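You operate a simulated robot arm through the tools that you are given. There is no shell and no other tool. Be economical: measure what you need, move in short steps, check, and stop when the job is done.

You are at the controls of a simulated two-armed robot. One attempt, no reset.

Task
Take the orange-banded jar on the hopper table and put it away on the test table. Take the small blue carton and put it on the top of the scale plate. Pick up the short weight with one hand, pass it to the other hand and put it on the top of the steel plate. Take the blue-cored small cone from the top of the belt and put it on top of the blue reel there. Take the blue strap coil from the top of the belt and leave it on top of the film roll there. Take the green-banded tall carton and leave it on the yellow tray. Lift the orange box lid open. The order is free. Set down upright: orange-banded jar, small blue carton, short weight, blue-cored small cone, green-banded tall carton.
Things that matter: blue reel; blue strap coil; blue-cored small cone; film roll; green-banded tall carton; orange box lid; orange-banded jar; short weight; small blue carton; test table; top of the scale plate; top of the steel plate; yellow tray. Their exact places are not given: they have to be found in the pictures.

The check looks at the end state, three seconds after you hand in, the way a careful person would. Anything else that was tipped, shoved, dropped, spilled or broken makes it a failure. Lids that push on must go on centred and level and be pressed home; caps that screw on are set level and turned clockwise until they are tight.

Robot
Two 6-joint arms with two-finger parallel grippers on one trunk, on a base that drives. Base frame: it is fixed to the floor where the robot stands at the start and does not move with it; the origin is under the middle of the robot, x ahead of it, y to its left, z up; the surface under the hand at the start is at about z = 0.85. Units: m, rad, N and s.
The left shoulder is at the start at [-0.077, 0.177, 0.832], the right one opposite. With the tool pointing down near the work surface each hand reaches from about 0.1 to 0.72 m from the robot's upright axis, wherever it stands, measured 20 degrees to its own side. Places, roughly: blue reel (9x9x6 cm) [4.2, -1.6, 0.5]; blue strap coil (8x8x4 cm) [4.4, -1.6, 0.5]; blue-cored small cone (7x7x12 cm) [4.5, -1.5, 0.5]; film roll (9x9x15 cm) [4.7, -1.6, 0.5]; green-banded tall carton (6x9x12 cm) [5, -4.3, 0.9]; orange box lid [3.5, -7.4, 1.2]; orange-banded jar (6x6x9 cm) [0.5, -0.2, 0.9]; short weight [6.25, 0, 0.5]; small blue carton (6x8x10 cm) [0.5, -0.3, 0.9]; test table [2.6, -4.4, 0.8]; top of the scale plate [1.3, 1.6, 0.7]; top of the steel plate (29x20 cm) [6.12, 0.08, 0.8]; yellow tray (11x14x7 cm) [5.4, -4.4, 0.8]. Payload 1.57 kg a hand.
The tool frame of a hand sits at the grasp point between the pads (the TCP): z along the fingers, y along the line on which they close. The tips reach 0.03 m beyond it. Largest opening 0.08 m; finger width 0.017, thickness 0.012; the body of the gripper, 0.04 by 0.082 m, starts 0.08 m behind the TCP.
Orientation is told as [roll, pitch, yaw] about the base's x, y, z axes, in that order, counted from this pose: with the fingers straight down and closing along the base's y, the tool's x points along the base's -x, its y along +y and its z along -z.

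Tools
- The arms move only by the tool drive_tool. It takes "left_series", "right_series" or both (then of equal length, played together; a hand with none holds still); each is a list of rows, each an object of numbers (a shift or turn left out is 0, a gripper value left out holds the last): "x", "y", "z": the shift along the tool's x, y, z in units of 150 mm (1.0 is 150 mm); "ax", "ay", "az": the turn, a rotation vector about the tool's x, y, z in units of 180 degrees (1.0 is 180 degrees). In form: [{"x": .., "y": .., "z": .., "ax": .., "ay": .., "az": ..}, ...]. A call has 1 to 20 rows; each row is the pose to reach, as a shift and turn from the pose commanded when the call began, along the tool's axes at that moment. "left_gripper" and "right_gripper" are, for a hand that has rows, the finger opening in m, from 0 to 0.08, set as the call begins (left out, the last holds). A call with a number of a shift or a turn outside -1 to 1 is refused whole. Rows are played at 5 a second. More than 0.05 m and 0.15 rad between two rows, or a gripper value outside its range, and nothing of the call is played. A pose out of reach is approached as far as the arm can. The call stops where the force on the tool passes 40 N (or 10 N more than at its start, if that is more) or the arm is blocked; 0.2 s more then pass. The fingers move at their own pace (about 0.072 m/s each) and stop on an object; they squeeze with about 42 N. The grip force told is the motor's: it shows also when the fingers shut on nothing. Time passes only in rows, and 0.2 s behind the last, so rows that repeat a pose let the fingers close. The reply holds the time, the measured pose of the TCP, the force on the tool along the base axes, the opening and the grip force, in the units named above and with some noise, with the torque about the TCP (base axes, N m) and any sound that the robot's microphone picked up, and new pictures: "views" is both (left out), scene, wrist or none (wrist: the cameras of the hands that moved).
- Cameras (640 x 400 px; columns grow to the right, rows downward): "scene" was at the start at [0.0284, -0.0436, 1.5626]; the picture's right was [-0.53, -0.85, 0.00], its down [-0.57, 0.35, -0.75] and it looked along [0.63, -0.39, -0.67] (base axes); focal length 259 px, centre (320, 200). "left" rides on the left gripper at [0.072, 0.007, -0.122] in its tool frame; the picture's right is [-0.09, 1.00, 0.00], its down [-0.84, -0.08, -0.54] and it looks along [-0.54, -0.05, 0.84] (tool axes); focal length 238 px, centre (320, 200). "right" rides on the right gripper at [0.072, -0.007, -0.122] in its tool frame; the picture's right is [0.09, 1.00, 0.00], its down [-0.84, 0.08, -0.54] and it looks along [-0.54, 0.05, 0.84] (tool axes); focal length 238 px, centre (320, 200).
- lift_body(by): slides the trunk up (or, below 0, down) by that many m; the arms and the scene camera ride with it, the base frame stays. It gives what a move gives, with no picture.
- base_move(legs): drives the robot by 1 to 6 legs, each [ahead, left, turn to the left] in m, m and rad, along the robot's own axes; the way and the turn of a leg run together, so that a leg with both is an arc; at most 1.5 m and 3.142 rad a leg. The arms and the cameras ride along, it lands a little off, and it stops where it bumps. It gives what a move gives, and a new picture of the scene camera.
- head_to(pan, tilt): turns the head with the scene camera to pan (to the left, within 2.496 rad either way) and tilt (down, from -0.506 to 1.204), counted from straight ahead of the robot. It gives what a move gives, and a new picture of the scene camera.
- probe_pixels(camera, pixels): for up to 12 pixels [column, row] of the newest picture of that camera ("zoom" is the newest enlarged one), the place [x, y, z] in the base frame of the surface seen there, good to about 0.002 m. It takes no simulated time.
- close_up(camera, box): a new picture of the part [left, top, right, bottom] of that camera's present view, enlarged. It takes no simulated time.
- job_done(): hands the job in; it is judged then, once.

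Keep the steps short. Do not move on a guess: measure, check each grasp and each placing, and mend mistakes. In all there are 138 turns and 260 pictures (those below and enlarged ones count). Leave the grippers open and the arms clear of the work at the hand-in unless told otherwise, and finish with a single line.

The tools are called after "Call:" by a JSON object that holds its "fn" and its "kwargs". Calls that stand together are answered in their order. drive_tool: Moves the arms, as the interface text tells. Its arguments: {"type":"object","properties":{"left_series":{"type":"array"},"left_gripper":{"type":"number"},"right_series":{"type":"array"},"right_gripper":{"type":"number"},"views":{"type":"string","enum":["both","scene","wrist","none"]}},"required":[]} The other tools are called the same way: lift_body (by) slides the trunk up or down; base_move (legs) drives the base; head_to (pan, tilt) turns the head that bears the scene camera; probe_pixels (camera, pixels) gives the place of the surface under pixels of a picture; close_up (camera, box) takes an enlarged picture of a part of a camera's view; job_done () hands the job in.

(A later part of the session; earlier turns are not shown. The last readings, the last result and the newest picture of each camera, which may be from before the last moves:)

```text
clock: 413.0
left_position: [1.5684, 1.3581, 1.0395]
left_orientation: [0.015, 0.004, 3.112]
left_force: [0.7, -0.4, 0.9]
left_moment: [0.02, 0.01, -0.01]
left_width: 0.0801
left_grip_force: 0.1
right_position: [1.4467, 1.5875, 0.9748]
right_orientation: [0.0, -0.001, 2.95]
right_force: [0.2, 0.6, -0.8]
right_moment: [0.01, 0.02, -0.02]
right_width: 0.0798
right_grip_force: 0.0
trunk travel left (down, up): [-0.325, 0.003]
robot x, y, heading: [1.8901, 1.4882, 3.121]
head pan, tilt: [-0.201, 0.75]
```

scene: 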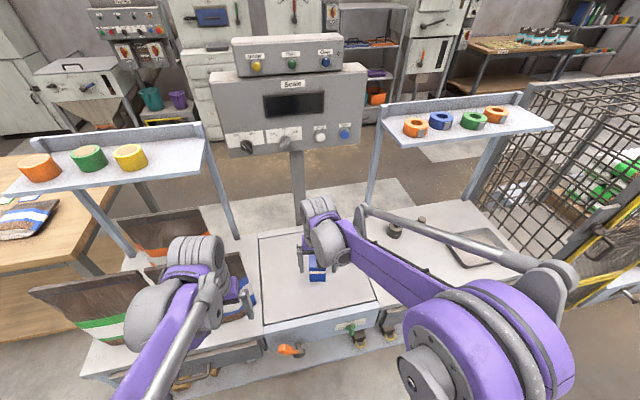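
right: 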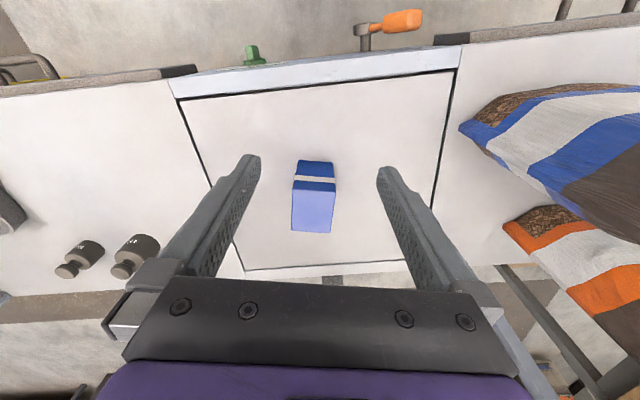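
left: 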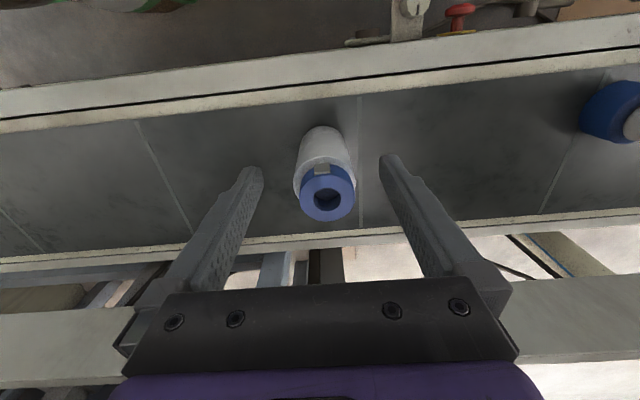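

The blue carton stands upright on the scale plate. Now to the weight: reverse to x≈6.9, step left to y≈0.12, look at the shelves.

Call:
{"fn": "base_move", "kwargs": {"legs": [[-1.5, 0, 0.02], [-1.5, 0, 0], [-1.5, 0, 0], [-0.5, 0, 0], [0, 1.35, 0]]}}

Call:
{"fn": "head_to", "kwargs": {"pan": 0.0, "tilt": 0.85}}

Call:
{"fn": "close_up", "kwargs": {"camera": "scene", "box": [220, 120, 420, 260]}}

```text
clock: 448.8
left_position: [6.5987, -0.0341, 1.0397]
left_orientation: [0.012, 0.003, 3.135]
left_force: [1.0, 0.3, 0.4]
left_moment: [0.05, 0.0, 0.03]
left_width: 0.0799
left_grip_force: 0.1
right_position: [6.4693, 0.1915, 0.9744]
right_orientation: [-0.002, -0.002, 2.975]
right_force: [0.2, -0.4, 0.3]
right_moment: [0.0, 0.0, -0.03]
right_width: 0.0799
right_grip_force: 0.0
trunk travel left (down, up): [-0.325, 0.003]
robot x, y, heading: [6.9146, 0.1026, -3.136]
head pan, tilt: [-0.201, 0.75]
```

scene: 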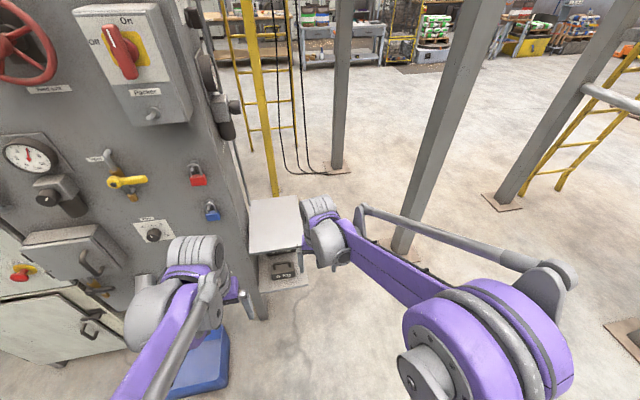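

```text
clock: 449.5
left_position: [6.5973, -0.0341, 1.0401]
left_orientation: [0.014, 0.004, 3.136]
left_force: [0.6, -0.1, 0.0]
left_moment: [0.02, -0.02, -0.01]
left_width: 0.0802
left_grip_force: 0.1
right_position: [6.47, 0.193, 0.9735]
right_orientation: [0.001, -0.001, 2.976]
right_force: [0.2, 0.8, -0.3]
right_moment: [0.0, 0.02, 0.01]
right_width: 0.0799
right_grip_force: 0.1
trunk travel left (down, up): [-0.325, 0.003]
robot x, y, heading: [6.9131, 0.0988, -3.139]
head pan, tilt: [0.0, 0.85]
```

scene: 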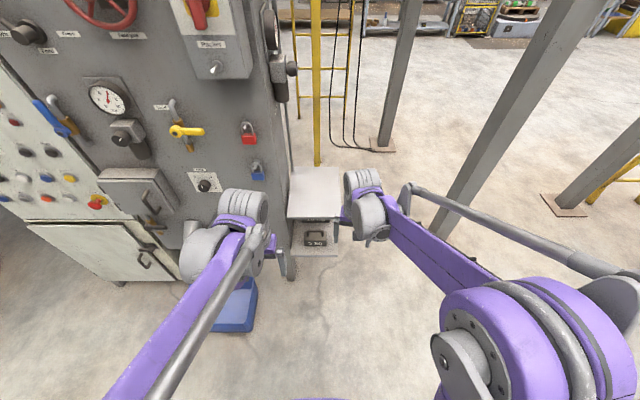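

```text
2.86 times, centred on (320, 190) of scene
```

zoom: 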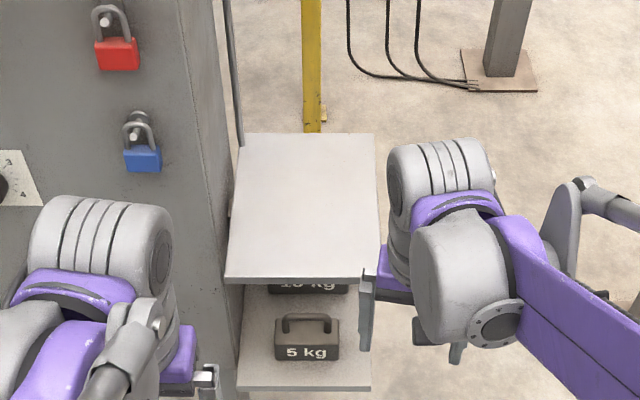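

The front one on the lower shelf, marked "5 kg" with a handle, is at the given place. I measure it and the upper plate.

Call:
{"fn": "close_up", "kwargs": {"camera": "scene", "box": [280, 160, 350, 260]}}

Call:
{"fn": "probe_pixels", "kwargs": {"camera": "zoom", "pixels": [[320, 100], [250, 200], [390, 205], [262, 60], [385, 65], [320, 335], [285, 345], [360, 345], [320, 310], [290, 300], [355, 300], [320, 290]]}}

```text
4.00 times, centred on (315, 210) of scene
```

zoom: 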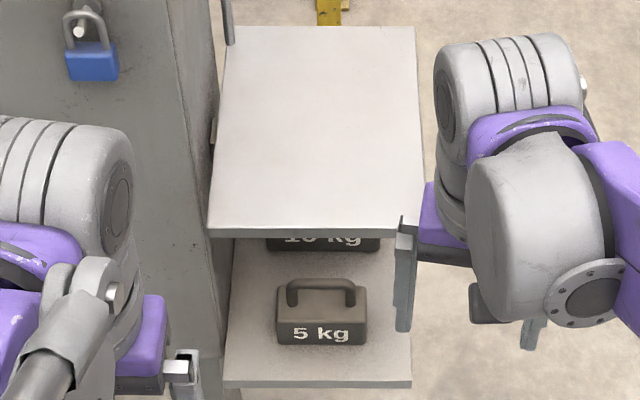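

```text
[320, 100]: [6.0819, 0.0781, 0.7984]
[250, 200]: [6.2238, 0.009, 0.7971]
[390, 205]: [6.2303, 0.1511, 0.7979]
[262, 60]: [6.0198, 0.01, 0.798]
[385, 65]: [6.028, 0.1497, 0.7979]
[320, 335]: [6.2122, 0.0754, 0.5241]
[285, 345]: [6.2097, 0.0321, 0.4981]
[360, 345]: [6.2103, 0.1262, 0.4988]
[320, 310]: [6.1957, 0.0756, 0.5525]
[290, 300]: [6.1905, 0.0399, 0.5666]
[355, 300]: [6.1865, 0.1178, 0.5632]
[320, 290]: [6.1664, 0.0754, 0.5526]
```

Weight: front face x 6.211, block top 0.5525, handle above it; upper plate x 5.97–6.26, z 0.798. I'll take the handle with the right hand from the front (tilted, closing vertically), then pass to the left. First orient the right hand in free space and lower the trunk; meanwhile measure the handle.

Call:
{"fn": "probe_pixels", "kwargs": {"camera": "zoom", "pixels": [[320, 284], [300, 282], [345, 284], [320, 298], [291, 290], [352, 290], [360, 312], [282, 312], [355, 335], [335, 280]]}}

Call:
{"fn": "drive_tool", "kwargs": {"right_series": [{"az": -0.026}, {"az": -0.0527}], "views": "none"}}

Call:
{"fn": "drive_tool", "kwargs": {"right_series": [{"ay": -0.045}, {"ay": -0.09}, {"ay": -0.135}, {"ay": -0.18}, {"ay": -0.225}, {"ay": -0.27}, {"ay": -0.315}, {"ay": -0.36}], "views": "none"}}

Call:
{"fn": "drive_tool", "kwargs": {"right_series": [{"az": -0.045}, {"az": -0.09}, {"az": -0.135}, {"az": -0.18}, {"az": -0.225}, {"az": -0.27}, {"az": -0.315}, {"az": -0.36}, {"az": -0.405}, {"az": -0.45}, {"az": -0.5}], "views": "none"}}

Call:
{"fn": "lift_body", "kwargs": {"by": -0.25}}

Call:
{"fn": "head_to", "kwargs": {"pan": 0.0, "tilt": 0.75}}

```text
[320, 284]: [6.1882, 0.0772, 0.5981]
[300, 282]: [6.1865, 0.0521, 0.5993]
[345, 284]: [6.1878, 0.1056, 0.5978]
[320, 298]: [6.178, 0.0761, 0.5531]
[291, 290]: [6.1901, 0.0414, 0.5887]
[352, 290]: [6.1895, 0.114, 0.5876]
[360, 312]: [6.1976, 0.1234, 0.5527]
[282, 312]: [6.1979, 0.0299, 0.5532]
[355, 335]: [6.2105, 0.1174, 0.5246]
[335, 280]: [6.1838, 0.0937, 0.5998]
```

```text
clock: 450.1
left_position: [6.5975, -0.0337, 1.0382]
left_orientation: [0.015, 0.003, 3.137]
left_force: [0.1, -1.0, 0.0]
left_moment: [0.04, 0.03, -0.02]
left_width: 0.08
left_grip_force: 0.0
right_position: [6.4711, 0.1924, 0.9744]
right_orientation: [-0.001, 0.0, -3.143]
right_force: [0.1, 0.5, -0.1]
right_moment: [0.01, -0.01, -0.02]
right_width: 0.0798
right_grip_force: 0.1
trunk travel left (down, up): [-0.325, 0.003]
robot x, y, heading: [6.9149, 0.1018, -3.141]
head pan, tilt: [0.0, 0.85]
```

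```text
clock: 451.9
left_position: [6.5969, -0.0345, 1.0398]
left_orientation: [0.013, 0.004, 3.136]
left_force: [-0.1, 0.1, 0.5]
left_moment: [0.01, -0.04, 0.0]
left_width: 0.0799
left_grip_force: 0.0
right_position: [6.4702, 0.1918, 0.9739]
right_orientation: [0.001, -1.135, -3.142]
right_force: [-0.3, 0.0, 0.6]
right_moment: [-0.01, -0.02, 0.0]
right_width: 0.0802
right_grip_force: 0.1
trunk travel left (down, up): [-0.325, 0.003]
robot x, y, heading: [6.9172, 0.1008, -3.139]
head pan, tilt: [0.0, 0.85]
```

```text
refused: row 11 steps farther than a row can; nothing moved
```

```text
clock: 454.5
left_position: [6.5974, -0.0345, 0.7897]
left_orientation: [0.014, 0.006, 3.136]
left_force: [-0.1, 0.3, -0.8]
left_moment: [-0.02, 0.01, 0.01]
left_width: 0.0802
left_grip_force: 0.1
right_position: [6.47, 0.1929, 0.724]
right_orientation: [-0.001, -1.132, -3.142]
right_force: [-0.1, 0.2, -0.4]
right_moment: [-0.01, 0.0, 0.0]
right_width: 0.0802
right_grip_force: 0.1
trunk travel left (down, up): [-0.075, 0.253]
robot x, y, heading: [6.9165, 0.1012, -3.14]
head pan, tilt: [0.0, 0.85]
```

```text
clock: 455.1
left_position: [6.5986, -0.034, 0.7886]
left_orientation: [0.012, 0.003, 3.135]
left_force: [0.5, -0.6, -0.1]
left_moment: [0.02, -0.01, -0.02]
left_width: 0.08
left_grip_force: 0.2
right_position: [6.4698, 0.1937, 0.7241]
right_orientation: [-0.002, -1.132, -3.138]
right_force: [-0.1, 0.1, -1.0]
right_moment: [0.02, 0.03, -0.02]
right_width: 0.0798
right_grip_force: 0.0
trunk travel left (down, up): [-0.075, 0.253]
robot x, y, heading: [6.9139, 0.1001, -3.134]
head pan, tilt: [0.0, 0.75]
```

scene: 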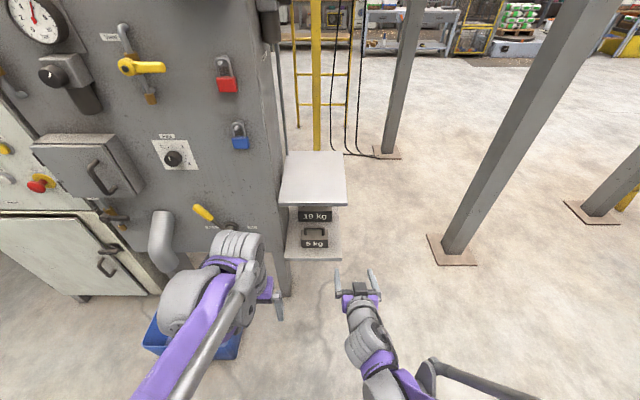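

Handle bar: centre (6.185, 0.0775, 0.593), 8 cm long, 3.4 cm above the block. I flatten the right hand a bit more, roll both hands by 90°, set the right opening to 3 cm and bring it in front of the handle.

Call:
{"fn": "drive_tool", "kwargs": {"right_series": [{"ay": -0.04}, {"ay": -0.08}], "right_gripper": 0.03, "views": "none"}}

Call:
{"fn": "drive_tool", "kwargs": {"right_series": [{"az": -0.042}, {"az": -0.084}, {"az": -0.125}, {"az": -0.167}, {"az": -0.209}, {"az": -0.25}, {"az": -0.292}, {"az": -0.334}, {"az": -0.375}, {"az": -0.417}, {"az": -0.459}, {"az": -0.5}], "left_series": [{"az": 0.042}, {"az": 0.084}, {"az": 0.125}, {"az": 0.167}, {"az": 0.209}, {"az": 0.25}, {"az": 0.292}, {"az": 0.334}, {"az": 0.375}, {"az": 0.417}, {"az": 0.459}, {"az": 0.5}], "views": "none"}}

Call:
{"fn": "drive_tool", "kwargs": {"right_series": [{"x": -0.16, "y": 0.125, "z": 0.0}, {"x": -0.33, "y": 0.25, "z": 0.1}, {"x": -0.5, "y": 0.38, "z": 0.25}, {"x": -0.658, "y": 0.507, "z": 0.4}, {"x": -0.658, "y": 0.507, "z": 0.55}], "views": "both"}}

Call:
{"fn": "close_up", "kwargs": {"camera": "scene", "box": [270, 180, 430, 300]}}

```text
clock: 455.7
left_position: [6.597, -0.0331, 0.7883]
left_orientation: [0.013, 0.004, 3.138]
left_force: [-0.5, 1.0, -0.2]
left_moment: [0.01, -0.03, 0.02]
left_width: 0.0798
left_grip_force: 0.1
right_position: [6.4694, 0.1921, 0.7241]
right_orientation: [-0.005, -1.385, -3.135]
right_force: [-0.1, 0.5, 0.2]
right_moment: [0.0, -0.03, 0.02]
right_width: 0.03
right_grip_force: 0.2
trunk travel left (down, up): [-0.075, 0.253]
robot x, y, heading: [6.9137, 0.099, -3.131]
head pan, tilt: [0.0, 0.75]
```

```text
clock: 458.3
left_position: [6.5974, -0.0336, 0.7902]
left_orientation: [-0.004, 0.016, 1.566]
left_force: [0.5, 0.2, 0.1]
left_moment: [0.0, 0.01, -0.01]
left_width: 0.0799
left_grip_force: 0.1
right_position: [6.4708, 0.1934, 0.7242]
right_orientation: [-1.383, 0.003, -1.572]
right_force: [0.2, 0.2, 1.0]
right_moment: [-0.01, 0.01, -0.02]
right_width: 0.03
right_grip_force: 0.0
trunk travel left (down, up): [-0.075, 0.253]
robot x, y, heading: [6.911, 0.1005, -3.137]
head pan, tilt: [0.0, 0.75]
```

```text
clock: 459.5
left_position: [6.5975, -0.0348, 0.7891]
left_orientation: [-0.004, 0.014, 1.565]
left_force: [0.0, 0.1, -0.3]
left_moment: [0.0, 0.04, 0.04]
left_width: 0.08
left_grip_force: 0.0
right_position: [6.4037, 0.094, 0.6331]
right_orientation: [-1.385, -0.001, -1.571]
right_force: [-0.5, 0.3, 0.9]
right_moment: [0.01, 0.02, 0.01]
right_width: 0.0301
right_grip_force: 0.0
trunk travel left (down, up): [-0.075, 0.253]
robot x, y, heading: [6.919, 0.103, -3.138]
head pan, tilt: [0.0, 0.75]
```

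scene: 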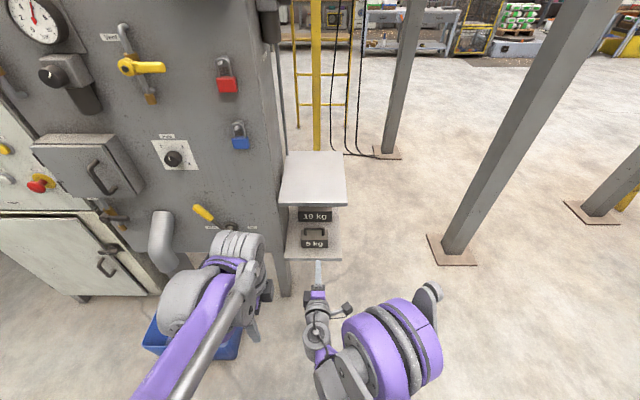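
right: 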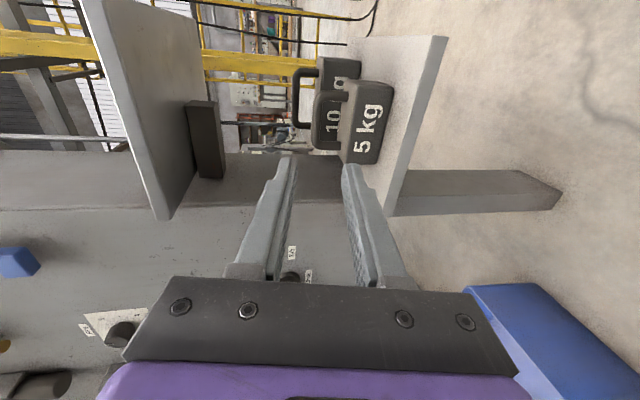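

```text
3.33 times, centred on (350, 240) of scene
```

zoom: 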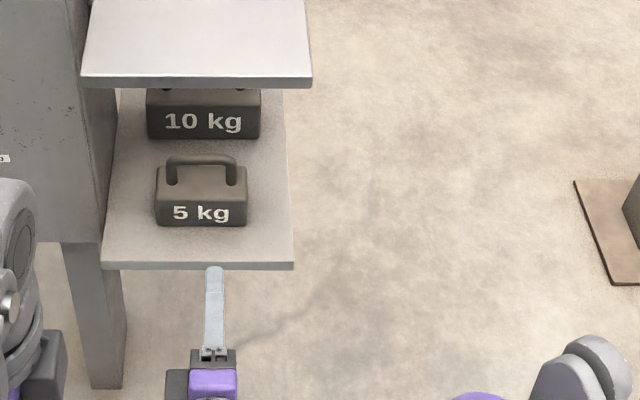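

Aligned: the handle lies straight ahead along the tool. Advance 13.5 cm, check, then the last 7.5 cm.

Call:
{"fn": "drive_tool", "kwargs": {"right_series": [{"z": 0.3}, {"z": 0.6}, {"z": 0.9}], "views": "wrist"}}

Call:
{"fn": "probe_pixels", "kwargs": {"camera": "right", "pixels": [[285, 60], [290, 80], [285, 100], [300, 40], [330, 60], [280, 120], [275, 90], [310, 130]]}}

```text
clock: 460.3
left_position: [6.5975, -0.0334, 0.788]
left_orientation: [-0.003, 0.014, 1.566]
left_force: [-0.5, -1.0, 0.2]
left_moment: [-0.02, -0.02, -0.01]
left_width: 0.08
left_grip_force: 0.0
right_position: [6.2688, 0.0944, 0.6088]
right_orientation: [-1.383, 0.001, -1.571]
right_force: [-0.4, 0.1, 0.0]
right_moment: [0.03, -0.02, 0.03]
right_width: 0.03
right_grip_force: 0.0
trunk travel left (down, up): [-0.075, 0.253]
robot x, y, heading: [6.9158, 0.0954, -3.136]
head pan, tilt: [0.0, 0.75]
```

right: 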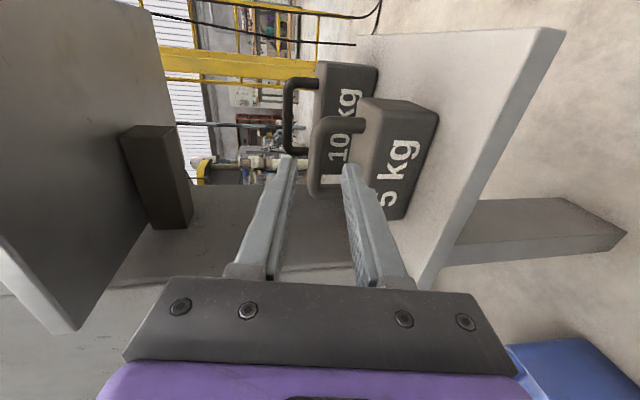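

```text
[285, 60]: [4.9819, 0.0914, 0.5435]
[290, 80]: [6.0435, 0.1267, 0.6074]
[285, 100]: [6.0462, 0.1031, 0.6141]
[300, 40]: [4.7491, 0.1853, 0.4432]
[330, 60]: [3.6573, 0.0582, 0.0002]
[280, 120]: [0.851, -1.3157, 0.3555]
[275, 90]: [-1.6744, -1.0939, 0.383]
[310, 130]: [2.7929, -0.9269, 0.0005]
```

The bar lies between the fingertips. Advance the last 7.5 cm, close, and lift straight up 4 cm.

Call:
{"fn": "drive_tool", "kwargs": {"right_series": [{"z": 0.17}, {"z": 0.34}, {"z": 0.5}], "views": "wrist"}}

Call:
{"fn": "drive_tool", "kwargs": {"right_series": [{}, {}, {}, {"y": -0.06}, {"y": -0.13}, {"y": -0.26}, {"y": -0.33}], "right_gripper": 0.0, "views": "both"}}

```text
clock: 461.1
left_position: [6.598, -0.0329, 0.7899]
left_orientation: [-0.005, 0.015, 1.566]
left_force: [0.2, 0.0, 0.0]
left_moment: [-0.01, 0.04, 0.04]
left_width: 0.0801
left_grip_force: 0.2
right_position: [6.1955, 0.0953, 0.5948]
right_orientation: [-1.385, -0.001, -1.571]
right_force: [-0.1, -0.7, 0.3]
right_moment: [-0.02, 0.0, 0.01]
right_width: 0.0302
right_grip_force: 0.0
trunk travel left (down, up): [-0.075, 0.253]
robot x, y, heading: [6.9139, 0.1021, -3.137]
head pan, tilt: [0.0, 0.75]
```

right: 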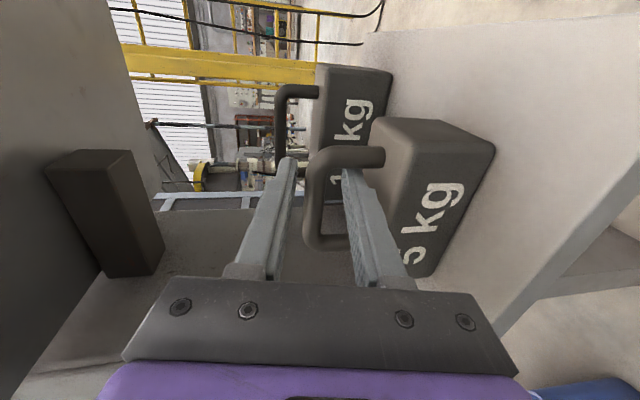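

```text
clock: 462.7
left_position: [6.5971, -0.0346, 0.7883]
left_orientation: [-0.003, 0.014, 1.564]
left_force: [0.2, 0.8, -0.3]
left_moment: [0.04, 0.02, -0.02]
left_width: 0.08
left_grip_force: 0.1
right_position: [6.1883, 0.0944, 0.6444]
right_orientation: [-1.384, -0.001, -1.572]
right_force: [-0.2, 0.2, -5.3]
right_moment: [0.1, -0.07, -0.03]
right_width: 0.0135
right_grip_force: 30.3
trunk travel left (down, up): [-0.075, 0.253]
robot x, y, heading: [6.9154, 0.098, -3.136]
head pan, tilt: [0.0, 0.75]
```

scene: 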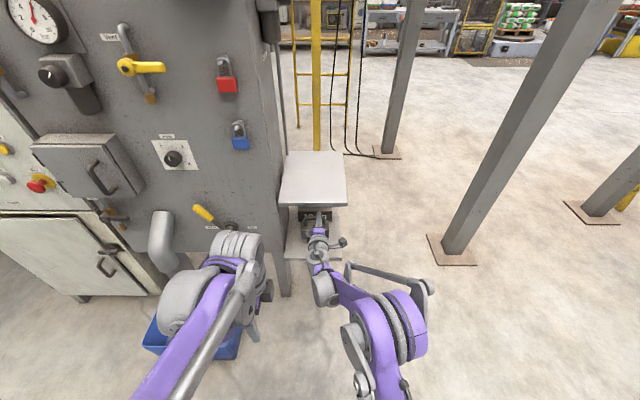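
right: 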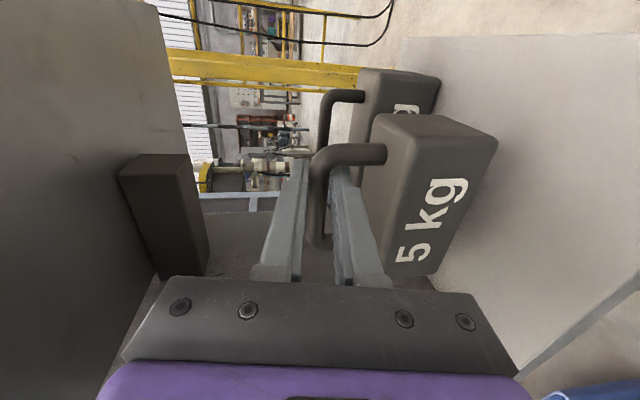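

The weight is lifted (about 0.55 kg, 5.3 N). I withdraw it from the shelf toward me and up for the handover.

Call:
{"fn": "drive_tool", "kwargs": {"right_series": [{"z": -0.25}, {"z": -0.5}, {"z": -0.75}, {"z": -1.0}], "views": "none"}}

Call:
{"fn": "drive_tool", "kwargs": {"right_series": [{"z": -0.2, "y": -0.1}, {"z": -0.4, "y": -0.2}, {"z": -0.5, "y": -0.35}], "left_series": [{"z": -0.2}, {"z": -0.4}, {"z": -0.6}], "views": "both"}}

Call:
{"fn": "close_up", "kwargs": {"camera": "scene", "box": [240, 180, 400, 300]}}

```text
clock: 463.7
left_position: [6.5975, -0.0345, 0.7885]
left_orientation: [-0.004, 0.013, 1.565]
left_force: [0.1, -0.9, -0.3]
left_moment: [0.01, 0.01, 0.0]
left_width: 0.0801
left_grip_force: 0.0
right_position: [6.3364, 0.0938, 0.6698]
right_orientation: [-1.384, 0.0, -1.571]
right_force: [-0.1, 0.6, -5.4]
right_moment: [0.11, -0.08, 0.01]
right_width: 0.0135
right_grip_force: 29.8
trunk travel left (down, up): [-0.075, 0.253]
robot x, y, heading: [6.9139, 0.0993, -3.139]
head pan, tilt: [0.0, 0.75]
```

```text
clock: 464.5
left_position: [6.5972, -0.0331, 0.8782]
left_orientation: [-0.003, 0.014, 1.565]
left_force: [-0.3, 0.1, 0.6]
left_moment: [0.02, 0.02, 0.01]
left_width: 0.0802
left_grip_force: 0.0
right_position: [6.3988, 0.0935, 0.7376]
right_orientation: [-1.385, 0.002, -1.571]
right_force: [-0.1, -0.5, -6.1]
right_moment: [0.1, -0.08, 0.0]
right_width: 0.0136
right_grip_force: 30.2
trunk travel left (down, up): [-0.075, 0.253]
robot x, y, heading: [6.9147, 0.1018, -3.136]
head pan, tilt: [0.0, 0.75]
```

scene: 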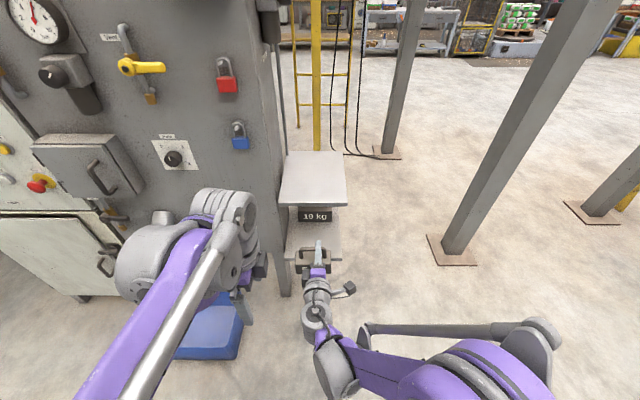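
right: 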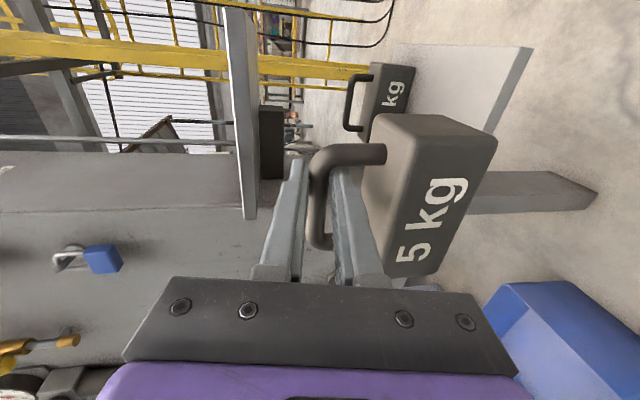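
left: 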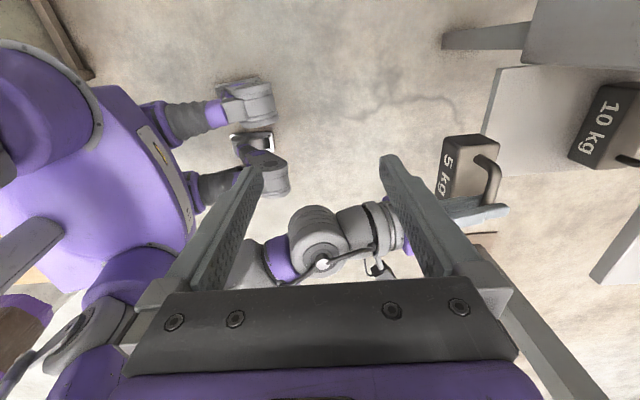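

```text
3.33 times, centred on (320, 240) of scene
```

zoom: 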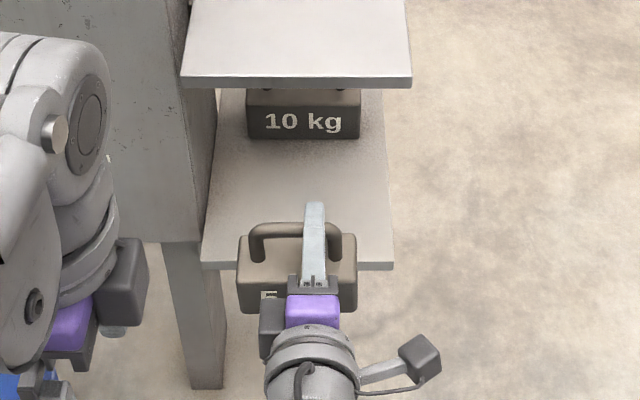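

I measure the handle's position and bring the left hand (vertical, closing along x) above its free part.

Call:
{"fn": "probe_pixels", "kwargs": {"camera": "zoom", "pixels": [[270, 226], [285, 225], [254, 240], [336, 240], [280, 260], [295, 224], [300, 275]]}}

Call:
{"fn": "drive_tool", "kwargs": {"left_series": [{"y": 0.25, "ay": -0.0045}, {"y": 0.5, "ay": -0.0045}, {"y": 0.75, "ay": -0.0045}, {"y": 0.95, "ay": -0.0045}], "views": "none"}}

Call:
{"fn": "drive_tool", "kwargs": {"left_series": [{"y": 0.2, "x": -0.15}, {"y": 0.44, "x": -0.3}, {"y": 0.445, "x": -0.45}, {"y": 0.445, "x": -0.61}], "views": "both"}}

```text
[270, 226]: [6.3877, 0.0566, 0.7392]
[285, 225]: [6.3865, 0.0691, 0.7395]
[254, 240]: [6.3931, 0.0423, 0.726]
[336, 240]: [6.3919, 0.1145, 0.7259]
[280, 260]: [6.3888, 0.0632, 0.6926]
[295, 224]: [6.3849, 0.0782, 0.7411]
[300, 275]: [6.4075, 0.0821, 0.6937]
```

```text
clock: 465.5
left_position: [6.4536, -0.0328, 0.8775]
left_orientation: [-0.005, -0.001, 1.565]
left_force: [0.8, 0.7, 0.6]
left_moment: [0.02, 0.02, 0.03]
left_width: 0.0801
left_grip_force: 0.0
right_position: [6.3975, 0.0931, 0.7355]
right_orientation: [-1.382, 0.001, -1.571]
right_force: [0.1, 0.3, -6.5]
right_moment: [0.11, -0.06, -0.05]
right_width: 0.0134
right_grip_force: 29.9
trunk travel left (down, up): [-0.075, 0.253]
robot x, y, heading: [6.9166, 0.0997, -3.135]
head pan, tilt: [0.0, 0.75]
```

```text
clock: 466.5
left_position: [6.3877, 0.0601, 0.8781]
left_orientation: [-0.004, -0.001, 1.567]
left_force: [-0.6, -0.1, 0.1]
left_moment: [-0.02, -0.01, 0.0]
left_width: 0.0801
left_grip_force: 0.1
right_position: [6.3975, 0.0933, 0.7358]
right_orientation: [-1.382, 0.0, -1.572]
right_force: [-0.3, -0.6, -5.8]
right_moment: [0.09, -0.03, 0.04]
right_width: 0.0136
right_grip_force: 29.9
trunk travel left (down, up): [-0.075, 0.253]
robot x, y, heading: [6.9158, 0.0972, -3.135]
head pan, tilt: [0.0, 0.75]
```

scene: 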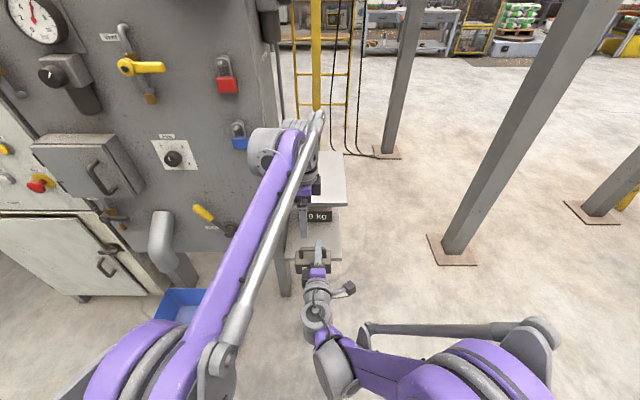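
left: 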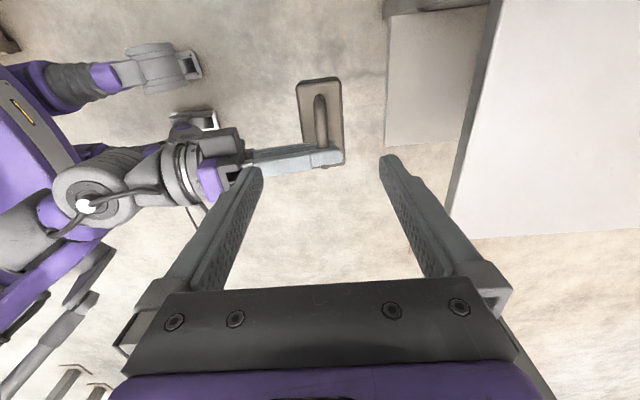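

Bar top 0.740, free span y 0.045–0.085; left hand at y 0.060 straddles it. I narrow the left opening to 5 cm, descend to z 0.738 and close.

Call:
{"fn": "drive_tool", "kwargs": {"left_series": [{"y": 0.01, "z": 0.0}, {"y": 0.015, "z": 0.25}, {"y": 0.015, "z": 0.5}, {"y": 0.015, "z": 0.75}, {"y": 0.015, "z": 0.934}], "left_gripper": 0.05, "views": "wrist"}}

Call:
{"fn": "drive_tool", "kwargs": {"left_series": [{}, {}, {}, {}], "left_gripper": 0.0, "views": "both"}}

```text
clock: 467.7
left_position: [6.3856, 0.0603, 0.737]
left_orientation: [-0.003, 0.0, 1.565]
left_force: [0.1, 0.5, -0.3]
left_moment: [-0.01, 0.01, 0.02]
left_width: 0.05
left_grip_force: 0.1
right_position: [6.3985, 0.095, 0.737]
right_orientation: [-1.382, 0.0, -1.571]
right_force: [-0.3, -0.2, -6.2]
right_moment: [0.07, -0.11, 0.01]
right_width: 0.0135
right_grip_force: 30.0
trunk travel left (down, up): [-0.075, 0.253]
robot x, y, heading: [6.9164, 0.1002, -3.138]
head pan, tilt: [0.0, 0.75]
```

left: 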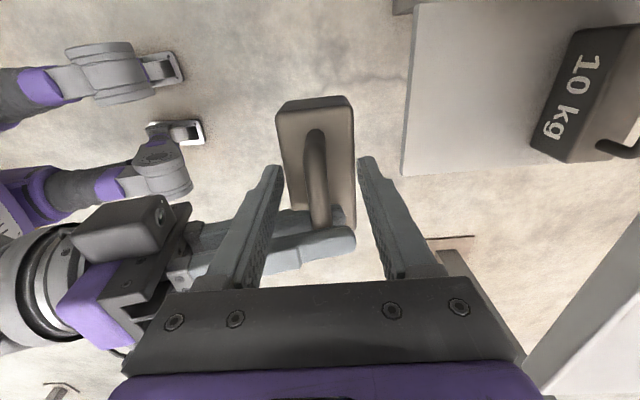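

```text
clock: 468.7
left_position: [6.3863, 0.0614, 0.7373]
left_orientation: [-0.005, 0.001, 1.564]
left_force: [20.1, 0.0, -1.7]
left_moment: [-0.35, -0.02, -0.01]
left_width: 0.0138
left_grip_force: 30.6
right_position: [6.3986, 0.0941, 0.7354]
right_orientation: [-1.385, 0.002, -1.573]
right_force: [-19.0, -0.5, 1.4]
right_moment: [0.17, 0.03, -0.6]
right_width: 0.0136
right_grip_force: 30.0
trunk travel left (down, up): [-0.075, 0.253]
robot x, y, heading: [6.9149, 0.0999, -3.135]
head pan, tilt: [0.0, 0.75]
```

scene: 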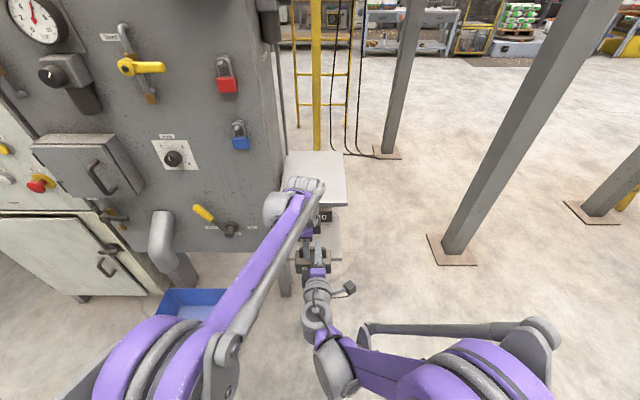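
left: 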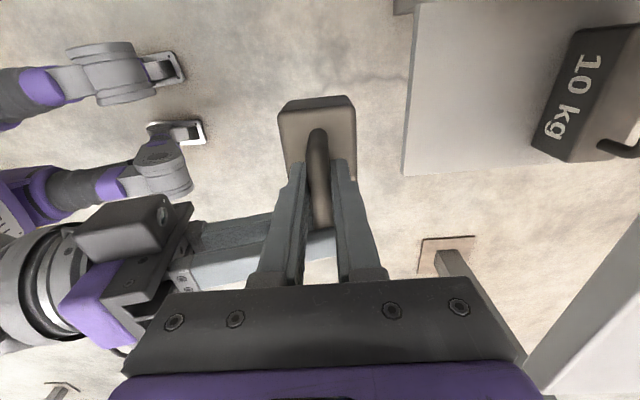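

Both hands hold the bar. The right opens to 3 cm and backs straight off.

Call:
{"fn": "drive_tool", "kwargs": {"right_series": [{}, {}, {"z": -0.2}, {"z": -0.45}, {"z": -0.7}, {"z": -0.95}], "right_gripper": 0.032, "views": "none"}}

Call:
{"fn": "drive_tool", "kwargs": {"right_series": [{"x": 0.2, "z": -0.1}, {"x": 0.45, "z": -0.2}, {"x": 0.7, "z": -0.3}, {"x": 0.95, "z": -0.3}], "left_series": [{"z": -0.2}, {"z": -0.4}, {"z": -0.6}, {"z": -0.8}], "views": "both"}}

Call:
{"fn": "close_up", "kwargs": {"camera": "scene", "box": [240, 140, 400, 260]}}

```text
clock: 470.1
left_position: [6.3863, 0.0608, 0.7383]
left_orientation: [-0.004, 0.0, 1.563]
left_force: [0.0, -0.6, 0.1]
left_moment: [-0.14, 0.04, -0.02]
left_width: 0.0137
left_grip_force: 29.9
right_position: [6.5388, 0.0944, 0.7628]
right_orientation: [-1.383, 0.0, -1.569]
right_force: [0.3, 0.9, 0.8]
right_moment: [-0.03, 0.04, 0.0]
right_width: 0.0321
right_grip_force: 0.1
trunk travel left (down, up): [-0.075, 0.253]
robot x, y, heading: [6.9195, 0.0982, -3.14]
head pan, tilt: [0.0, 0.75]
```

```text
clock: 471.1
left_position: [6.3863, 0.06, 0.8577]
left_orientation: [-0.005, 0.0, 1.566]
left_force: [-0.1, -0.8, -5.9]
left_moment: [-0.12, 0.0, 0.0]
left_width: 0.0138
left_grip_force: 30.5
right_position: [6.5845, 0.2369, 0.7719]
right_orientation: [-1.384, 0.0, -1.57]
right_force: [-0.2, -0.3, 0.8]
right_moment: [-0.04, -0.01, 0.02]
right_width: 0.0321
right_grip_force: 0.1
trunk travel left (down, up): [-0.075, 0.253]
robot x, y, heading: [6.9154, 0.1019, -3.138]
head pan, tilt: [0.0, 0.75]
```

scene: 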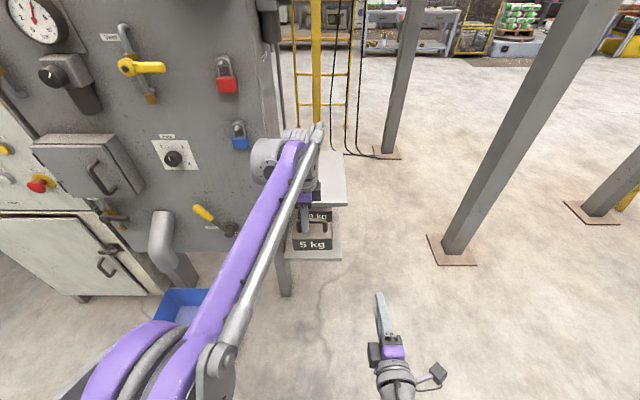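
right: 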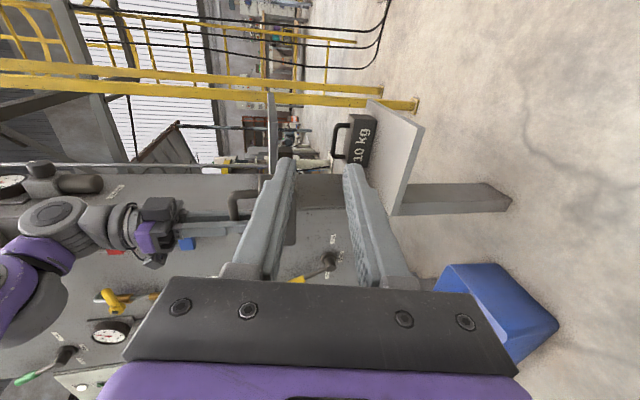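
left: 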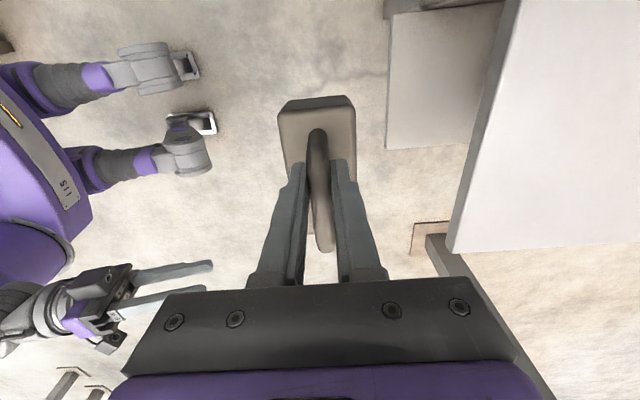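

```text
3.33 times, centred on (320, 200) of scene
```

zoom: 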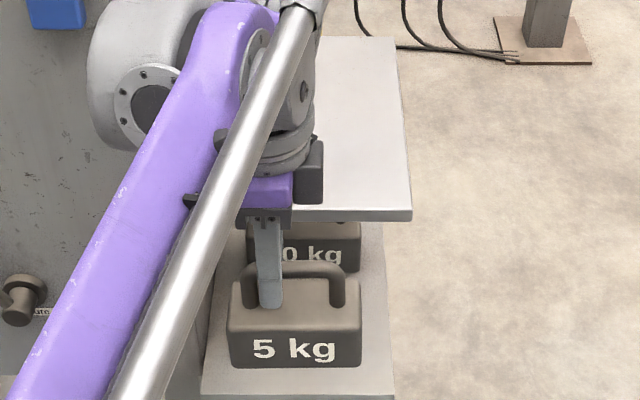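

The left hand holds the weight level. I retract the right further, shift the left 3 cm away from the panel, raise the trunk 0.2 m and drive 0.21 m forward so the weight is over the plate.

Call:
{"fn": "drive_tool", "kwargs": {"right_series": [{"z": -0.2}, {"z": -0.4}, {"z": -0.6}], "left_series": [{"x": -0.07}, {"x": -0.14}, {"x": -0.2}], "views": "none"}}

Call:
{"fn": "lift_body", "kwargs": {"by": 0.2}}

Call:
{"fn": "base_move", "kwargs": {"legs": [[0.21, 0, 0]]}}

Call:
{"fn": "head_to", "kwargs": {"pan": -0.1, "tilt": 1.0}}

```text
clock: 472.1
left_position: [6.3865, 0.0906, 0.8575]
left_orientation: [-0.003, 0.0, 1.566]
left_force: [0.6, 0.3, -6.0]
left_moment: [-0.11, 0.02, 0.03]
left_width: 0.0136
left_grip_force: 30.4
right_position: [6.6344, 0.2216, 0.8146]
right_orientation: [-1.385, 0.002, -1.572]
right_force: [0.1, 0.2, 0.4]
right_moment: [0.0, 0.03, 0.0]
right_width: 0.0319
right_grip_force: 0.1
right hand out of reach, approached as far as the arm can: row 3
trunk travel left (down, up): [-0.075, 0.253]
robot x, y, heading: [6.9181, 0.1002, -3.141]
head pan, tilt: [0.0, 0.75]
stopped in row 3 (right hand): the arm was blocked; the commanded pose is now the measured one
```

```text
clock: 474.3
left_position: [6.3861, 0.0898, 1.058]
left_orientation: [-0.005, 0.0, 1.566]
left_force: [0.6, -0.6, -6.2]
left_moment: [-0.09, 0.03, 0.03]
left_width: 0.0138
left_grip_force: 29.8
right_position: [6.6238, 0.2177, 1.0271]
right_orientation: [-1.383, 0.002, -1.571]
right_force: [-0.6, -0.2, -0.6]
right_moment: [0.0, 0.0, 0.04]
right_width: 0.0319
right_grip_force: 0.1
trunk travel left (down, up): [-0.275, 0.053]
robot x, y, heading: [6.9129, 0.099, -3.14]
head pan, tilt: [0.0, 0.75]
```

```text
clock: 475.9
left_position: [6.176, 0.0909, 1.0577]
left_orientation: [-0.003, 0.001, 1.565]
left_force: [-0.7, 0.0, -6.8]
left_moment: [-0.11, 0.01, -0.02]
left_width: 0.0134
left_grip_force: 30.1
right_position: [6.4158, 0.2179, 1.0275]
right_orientation: [-1.384, 0.002, -1.572]
right_force: [0.5, 0.0, 0.0]
right_moment: [0.0, 0.01, 0.03]
right_width: 0.032
right_grip_force: 0.0
trunk travel left (down, up): [-0.275, 0.053]
robot x, y, heading: [6.708, 0.0976, -3.139]
head pan, tilt: [0.0, 0.75]
```

scene: 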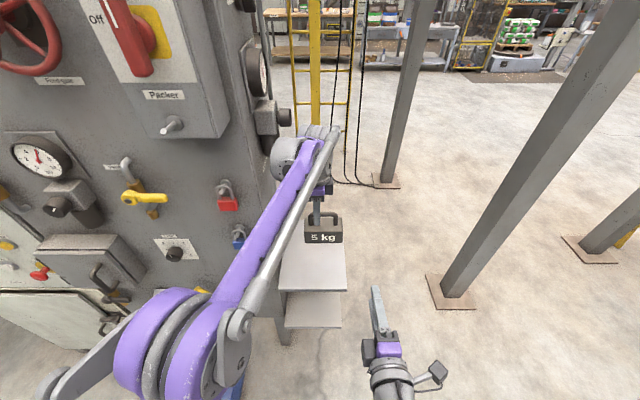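

```text
clock: 476.7
left_position: [6.1776, 0.0916, 1.0585]
left_orientation: [-0.004, 0.001, 1.563]
left_force: [-0.5, 0.1, -6.6]
left_moment: [-0.09, 0.0, -0.06]
left_width: 0.0137
left_grip_force: 29.8
right_position: [6.4164, 0.2184, 1.028]
right_orientation: [-1.383, 0.0, -1.573]
right_force: [0.0, 0.2, 0.4]
right_moment: [0.02, 0.01, -0.02]
right_width: 0.0322
right_grip_force: 0.0
trunk travel left (down, up): [-0.275, 0.053]
robot x, y, heading: [6.705, 0.0998, -3.138]
head pan, tilt: [-0.099, 1.0]
```

scene: 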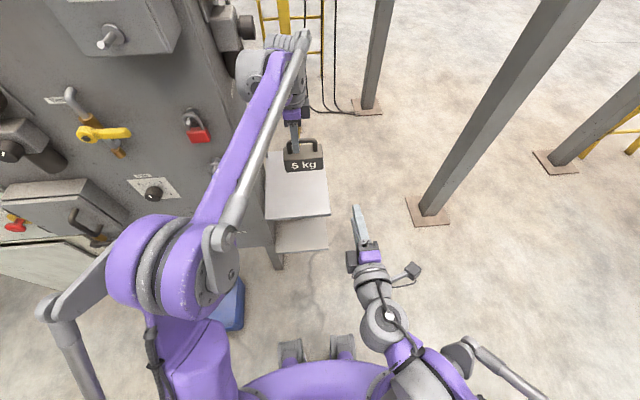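

The weight is over the plate. Descend 13.5 cm, then finely to contact near z≈0.8985.

Call:
{"fn": "drive_tool", "kwargs": {"left_series": [{"z": 0.25}, {"z": 0.5}, {"z": 0.75}, {"z": 0.92}], "views": "wrist"}}

Call:
{"fn": "close_up", "kwargs": {"camera": "scene", "box": [240, 110, 360, 240]}}

Call:
{"fn": "probe_pixels", "kwargs": {"camera": "zoom", "pixels": [[320, 180], [250, 190], [390, 190], [300, 250], [150, 200], [450, 250], [320, 210], [320, 330]]}}

```text
clock: 477.7
left_position: [6.1775, 0.0898, 0.921]
left_orientation: [-0.004, -0.001, 1.564]
left_force: [-1.1, 0.7, -5.8]
left_moment: [-0.1, 0.03, -0.04]
left_width: 0.0136
left_grip_force: 29.9
right_position: [6.4148, 0.2174, 1.0275]
right_orientation: [-1.385, 0.002, -1.573]
right_force: [-0.3, -0.1, -0.3]
right_moment: [0.0, 0.0, 0.0]
right_width: 0.032
right_grip_force: 0.0
trunk travel left (down, up): [-0.275, 0.053]
robot x, y, heading: [6.7053, 0.0999, -3.138]
head pan, tilt: [-0.099, 1.0]
```

left: 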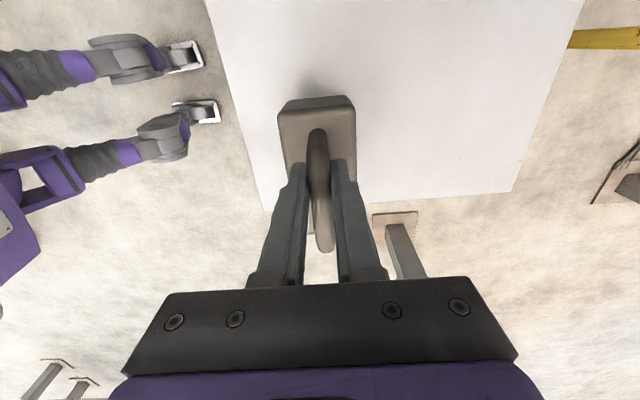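

```text
3.08 times, centred on (300, 175) of scene
```

zoom: 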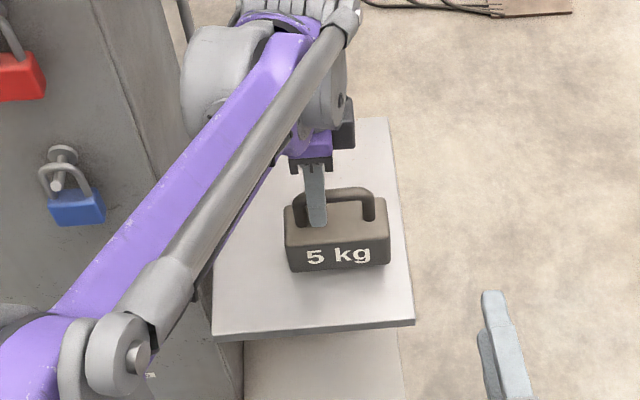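

```text
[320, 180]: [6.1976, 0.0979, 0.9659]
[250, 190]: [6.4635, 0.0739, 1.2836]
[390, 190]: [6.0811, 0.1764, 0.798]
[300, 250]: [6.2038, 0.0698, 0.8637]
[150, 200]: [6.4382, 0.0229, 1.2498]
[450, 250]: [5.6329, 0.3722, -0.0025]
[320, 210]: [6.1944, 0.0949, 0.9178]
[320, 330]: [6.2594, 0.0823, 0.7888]
```

Well inside the plate. Lower the last 2 cm to contact.

Call:
{"fn": "drive_tool", "kwargs": {"left_series": [{"z": 0.08}, {"z": 0.12}, {"z": 0.138}, {"z": 0.146}, {"z": 0.152}, {"z": 0.158}, {"z": 0.158}], "views": "wrist"}}

```text
clock: 479.3
left_position: [6.1782, 0.0931, 0.8984]
left_orientation: [-0.002, -0.002, 1.562]
left_force: [-5.9, 7.8, 22.9]
left_moment: [-0.41, 0.06, -0.04]
left_width: 0.0137
left_grip_force: 29.9
right_position: [6.416, 0.2185, 1.0291]
right_orientation: [-1.386, -0.001, -1.573]
right_force: [-0.9, -0.4, 0.9]
right_moment: [0.0, -0.01, 0.01]
right_width: 0.0322
right_grip_force: 0.1
trunk travel left (down, up): [-0.275, 0.053]
robot x, y, heading: [6.7081, 0.1004, -3.141]
head pan, tilt: [-0.099, 1.0]
```

left: 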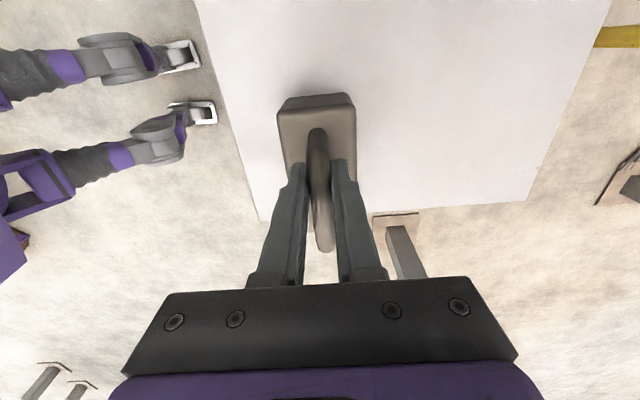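

Contact (23 N). Relieve, open to 5 cm, and rise; both hands end open and clear.

Call:
{"fn": "drive_tool", "kwargs": {"left_series": [{"z": -0.008}, {"z": -0.008}, {"z": -0.008}, {"z": -0.008}, {"z": -0.2}, {"z": -0.5}, {"z": -0.8}, {"z": -1.0}], "left_gripper": 0.05, "views": "wrist"}}

Call:
{"fn": "base_move", "kwargs": {"legs": [[-0.35, 0, 0]]}}

Call:
{"fn": "close_up", "kwargs": {"camera": "scene", "box": [220, 60, 400, 220]}}

```text
clock: 481.1
left_position: [6.1778, 0.0912, 1.0464]
left_orientation: [-0.004, -0.001, 1.564]
left_force: [-0.6, 0.4, 0.0]
left_moment: [0.02, 0.02, 0.01]
left_width: 0.0499
left_grip_force: 0.1
right_position: [6.4163, 0.2177, 1.0279]
right_orientation: [-1.383, 0.0, -1.573]
right_force: [0.2, 1.0, 0.4]
right_moment: [-0.04, 0.01, -0.03]
right_width: 0.032
right_grip_force: 0.1
trunk travel left (down, up): [-0.275, 0.053]
robot x, y, heading: [6.7069, 0.1031, -3.144]
head pan, tilt: [-0.099, 1.0]
```

left: 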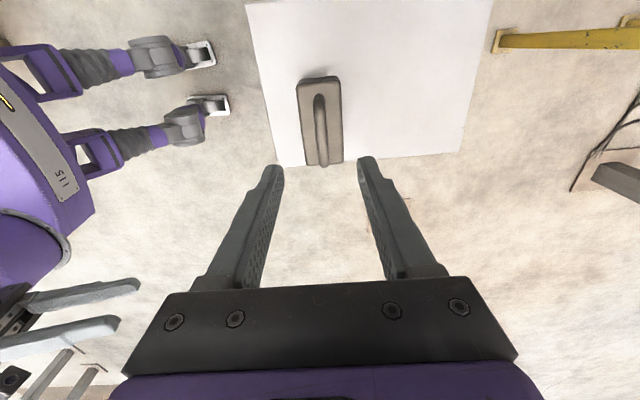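

```text
clock: 483.4
left_position: [6.526, 0.0911, 1.0458]
left_orientation: [-0.003, -0.001, 1.565]
left_force: [0.7, 0.4, 0.0]
left_moment: [-0.01, 0.03, -0.02]
left_width: 0.0501
left_grip_force: 0.1
right_position: [6.7648, 0.2173, 1.0279]
right_orientation: [-1.382, 0.001, -1.569]
right_force: [-0.1, 0.1, -0.6]
right_moment: [0.0, 0.01, 0.01]
right_width: 0.0319
right_grip_force: 0.1
trunk travel left (down, up): [-0.275, 0.053]
robot x, y, heading: [7.0561, 0.1025, -3.141]
head pan, tilt: [-0.099, 1.0]
```

scene: 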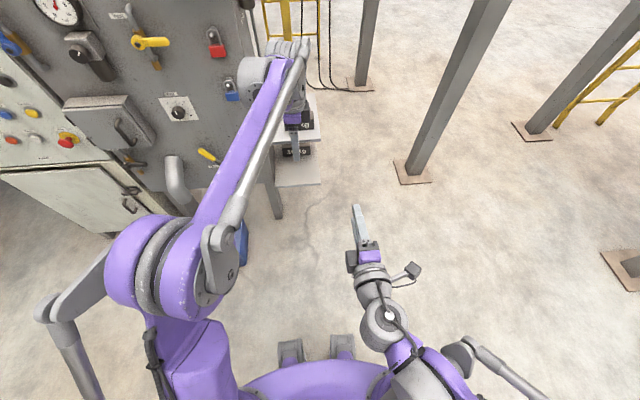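

```text
2.50 times, centred on (310, 140) of scene
```

zoom: 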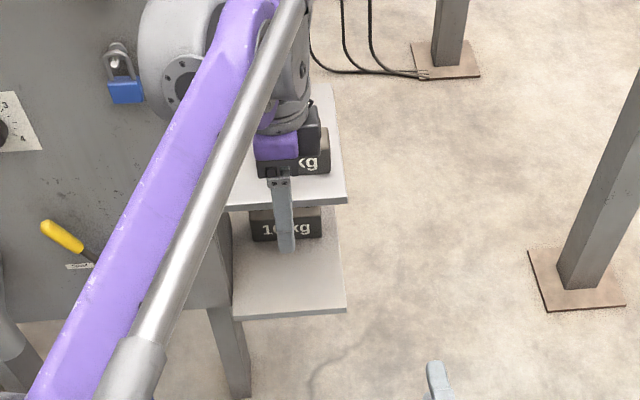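

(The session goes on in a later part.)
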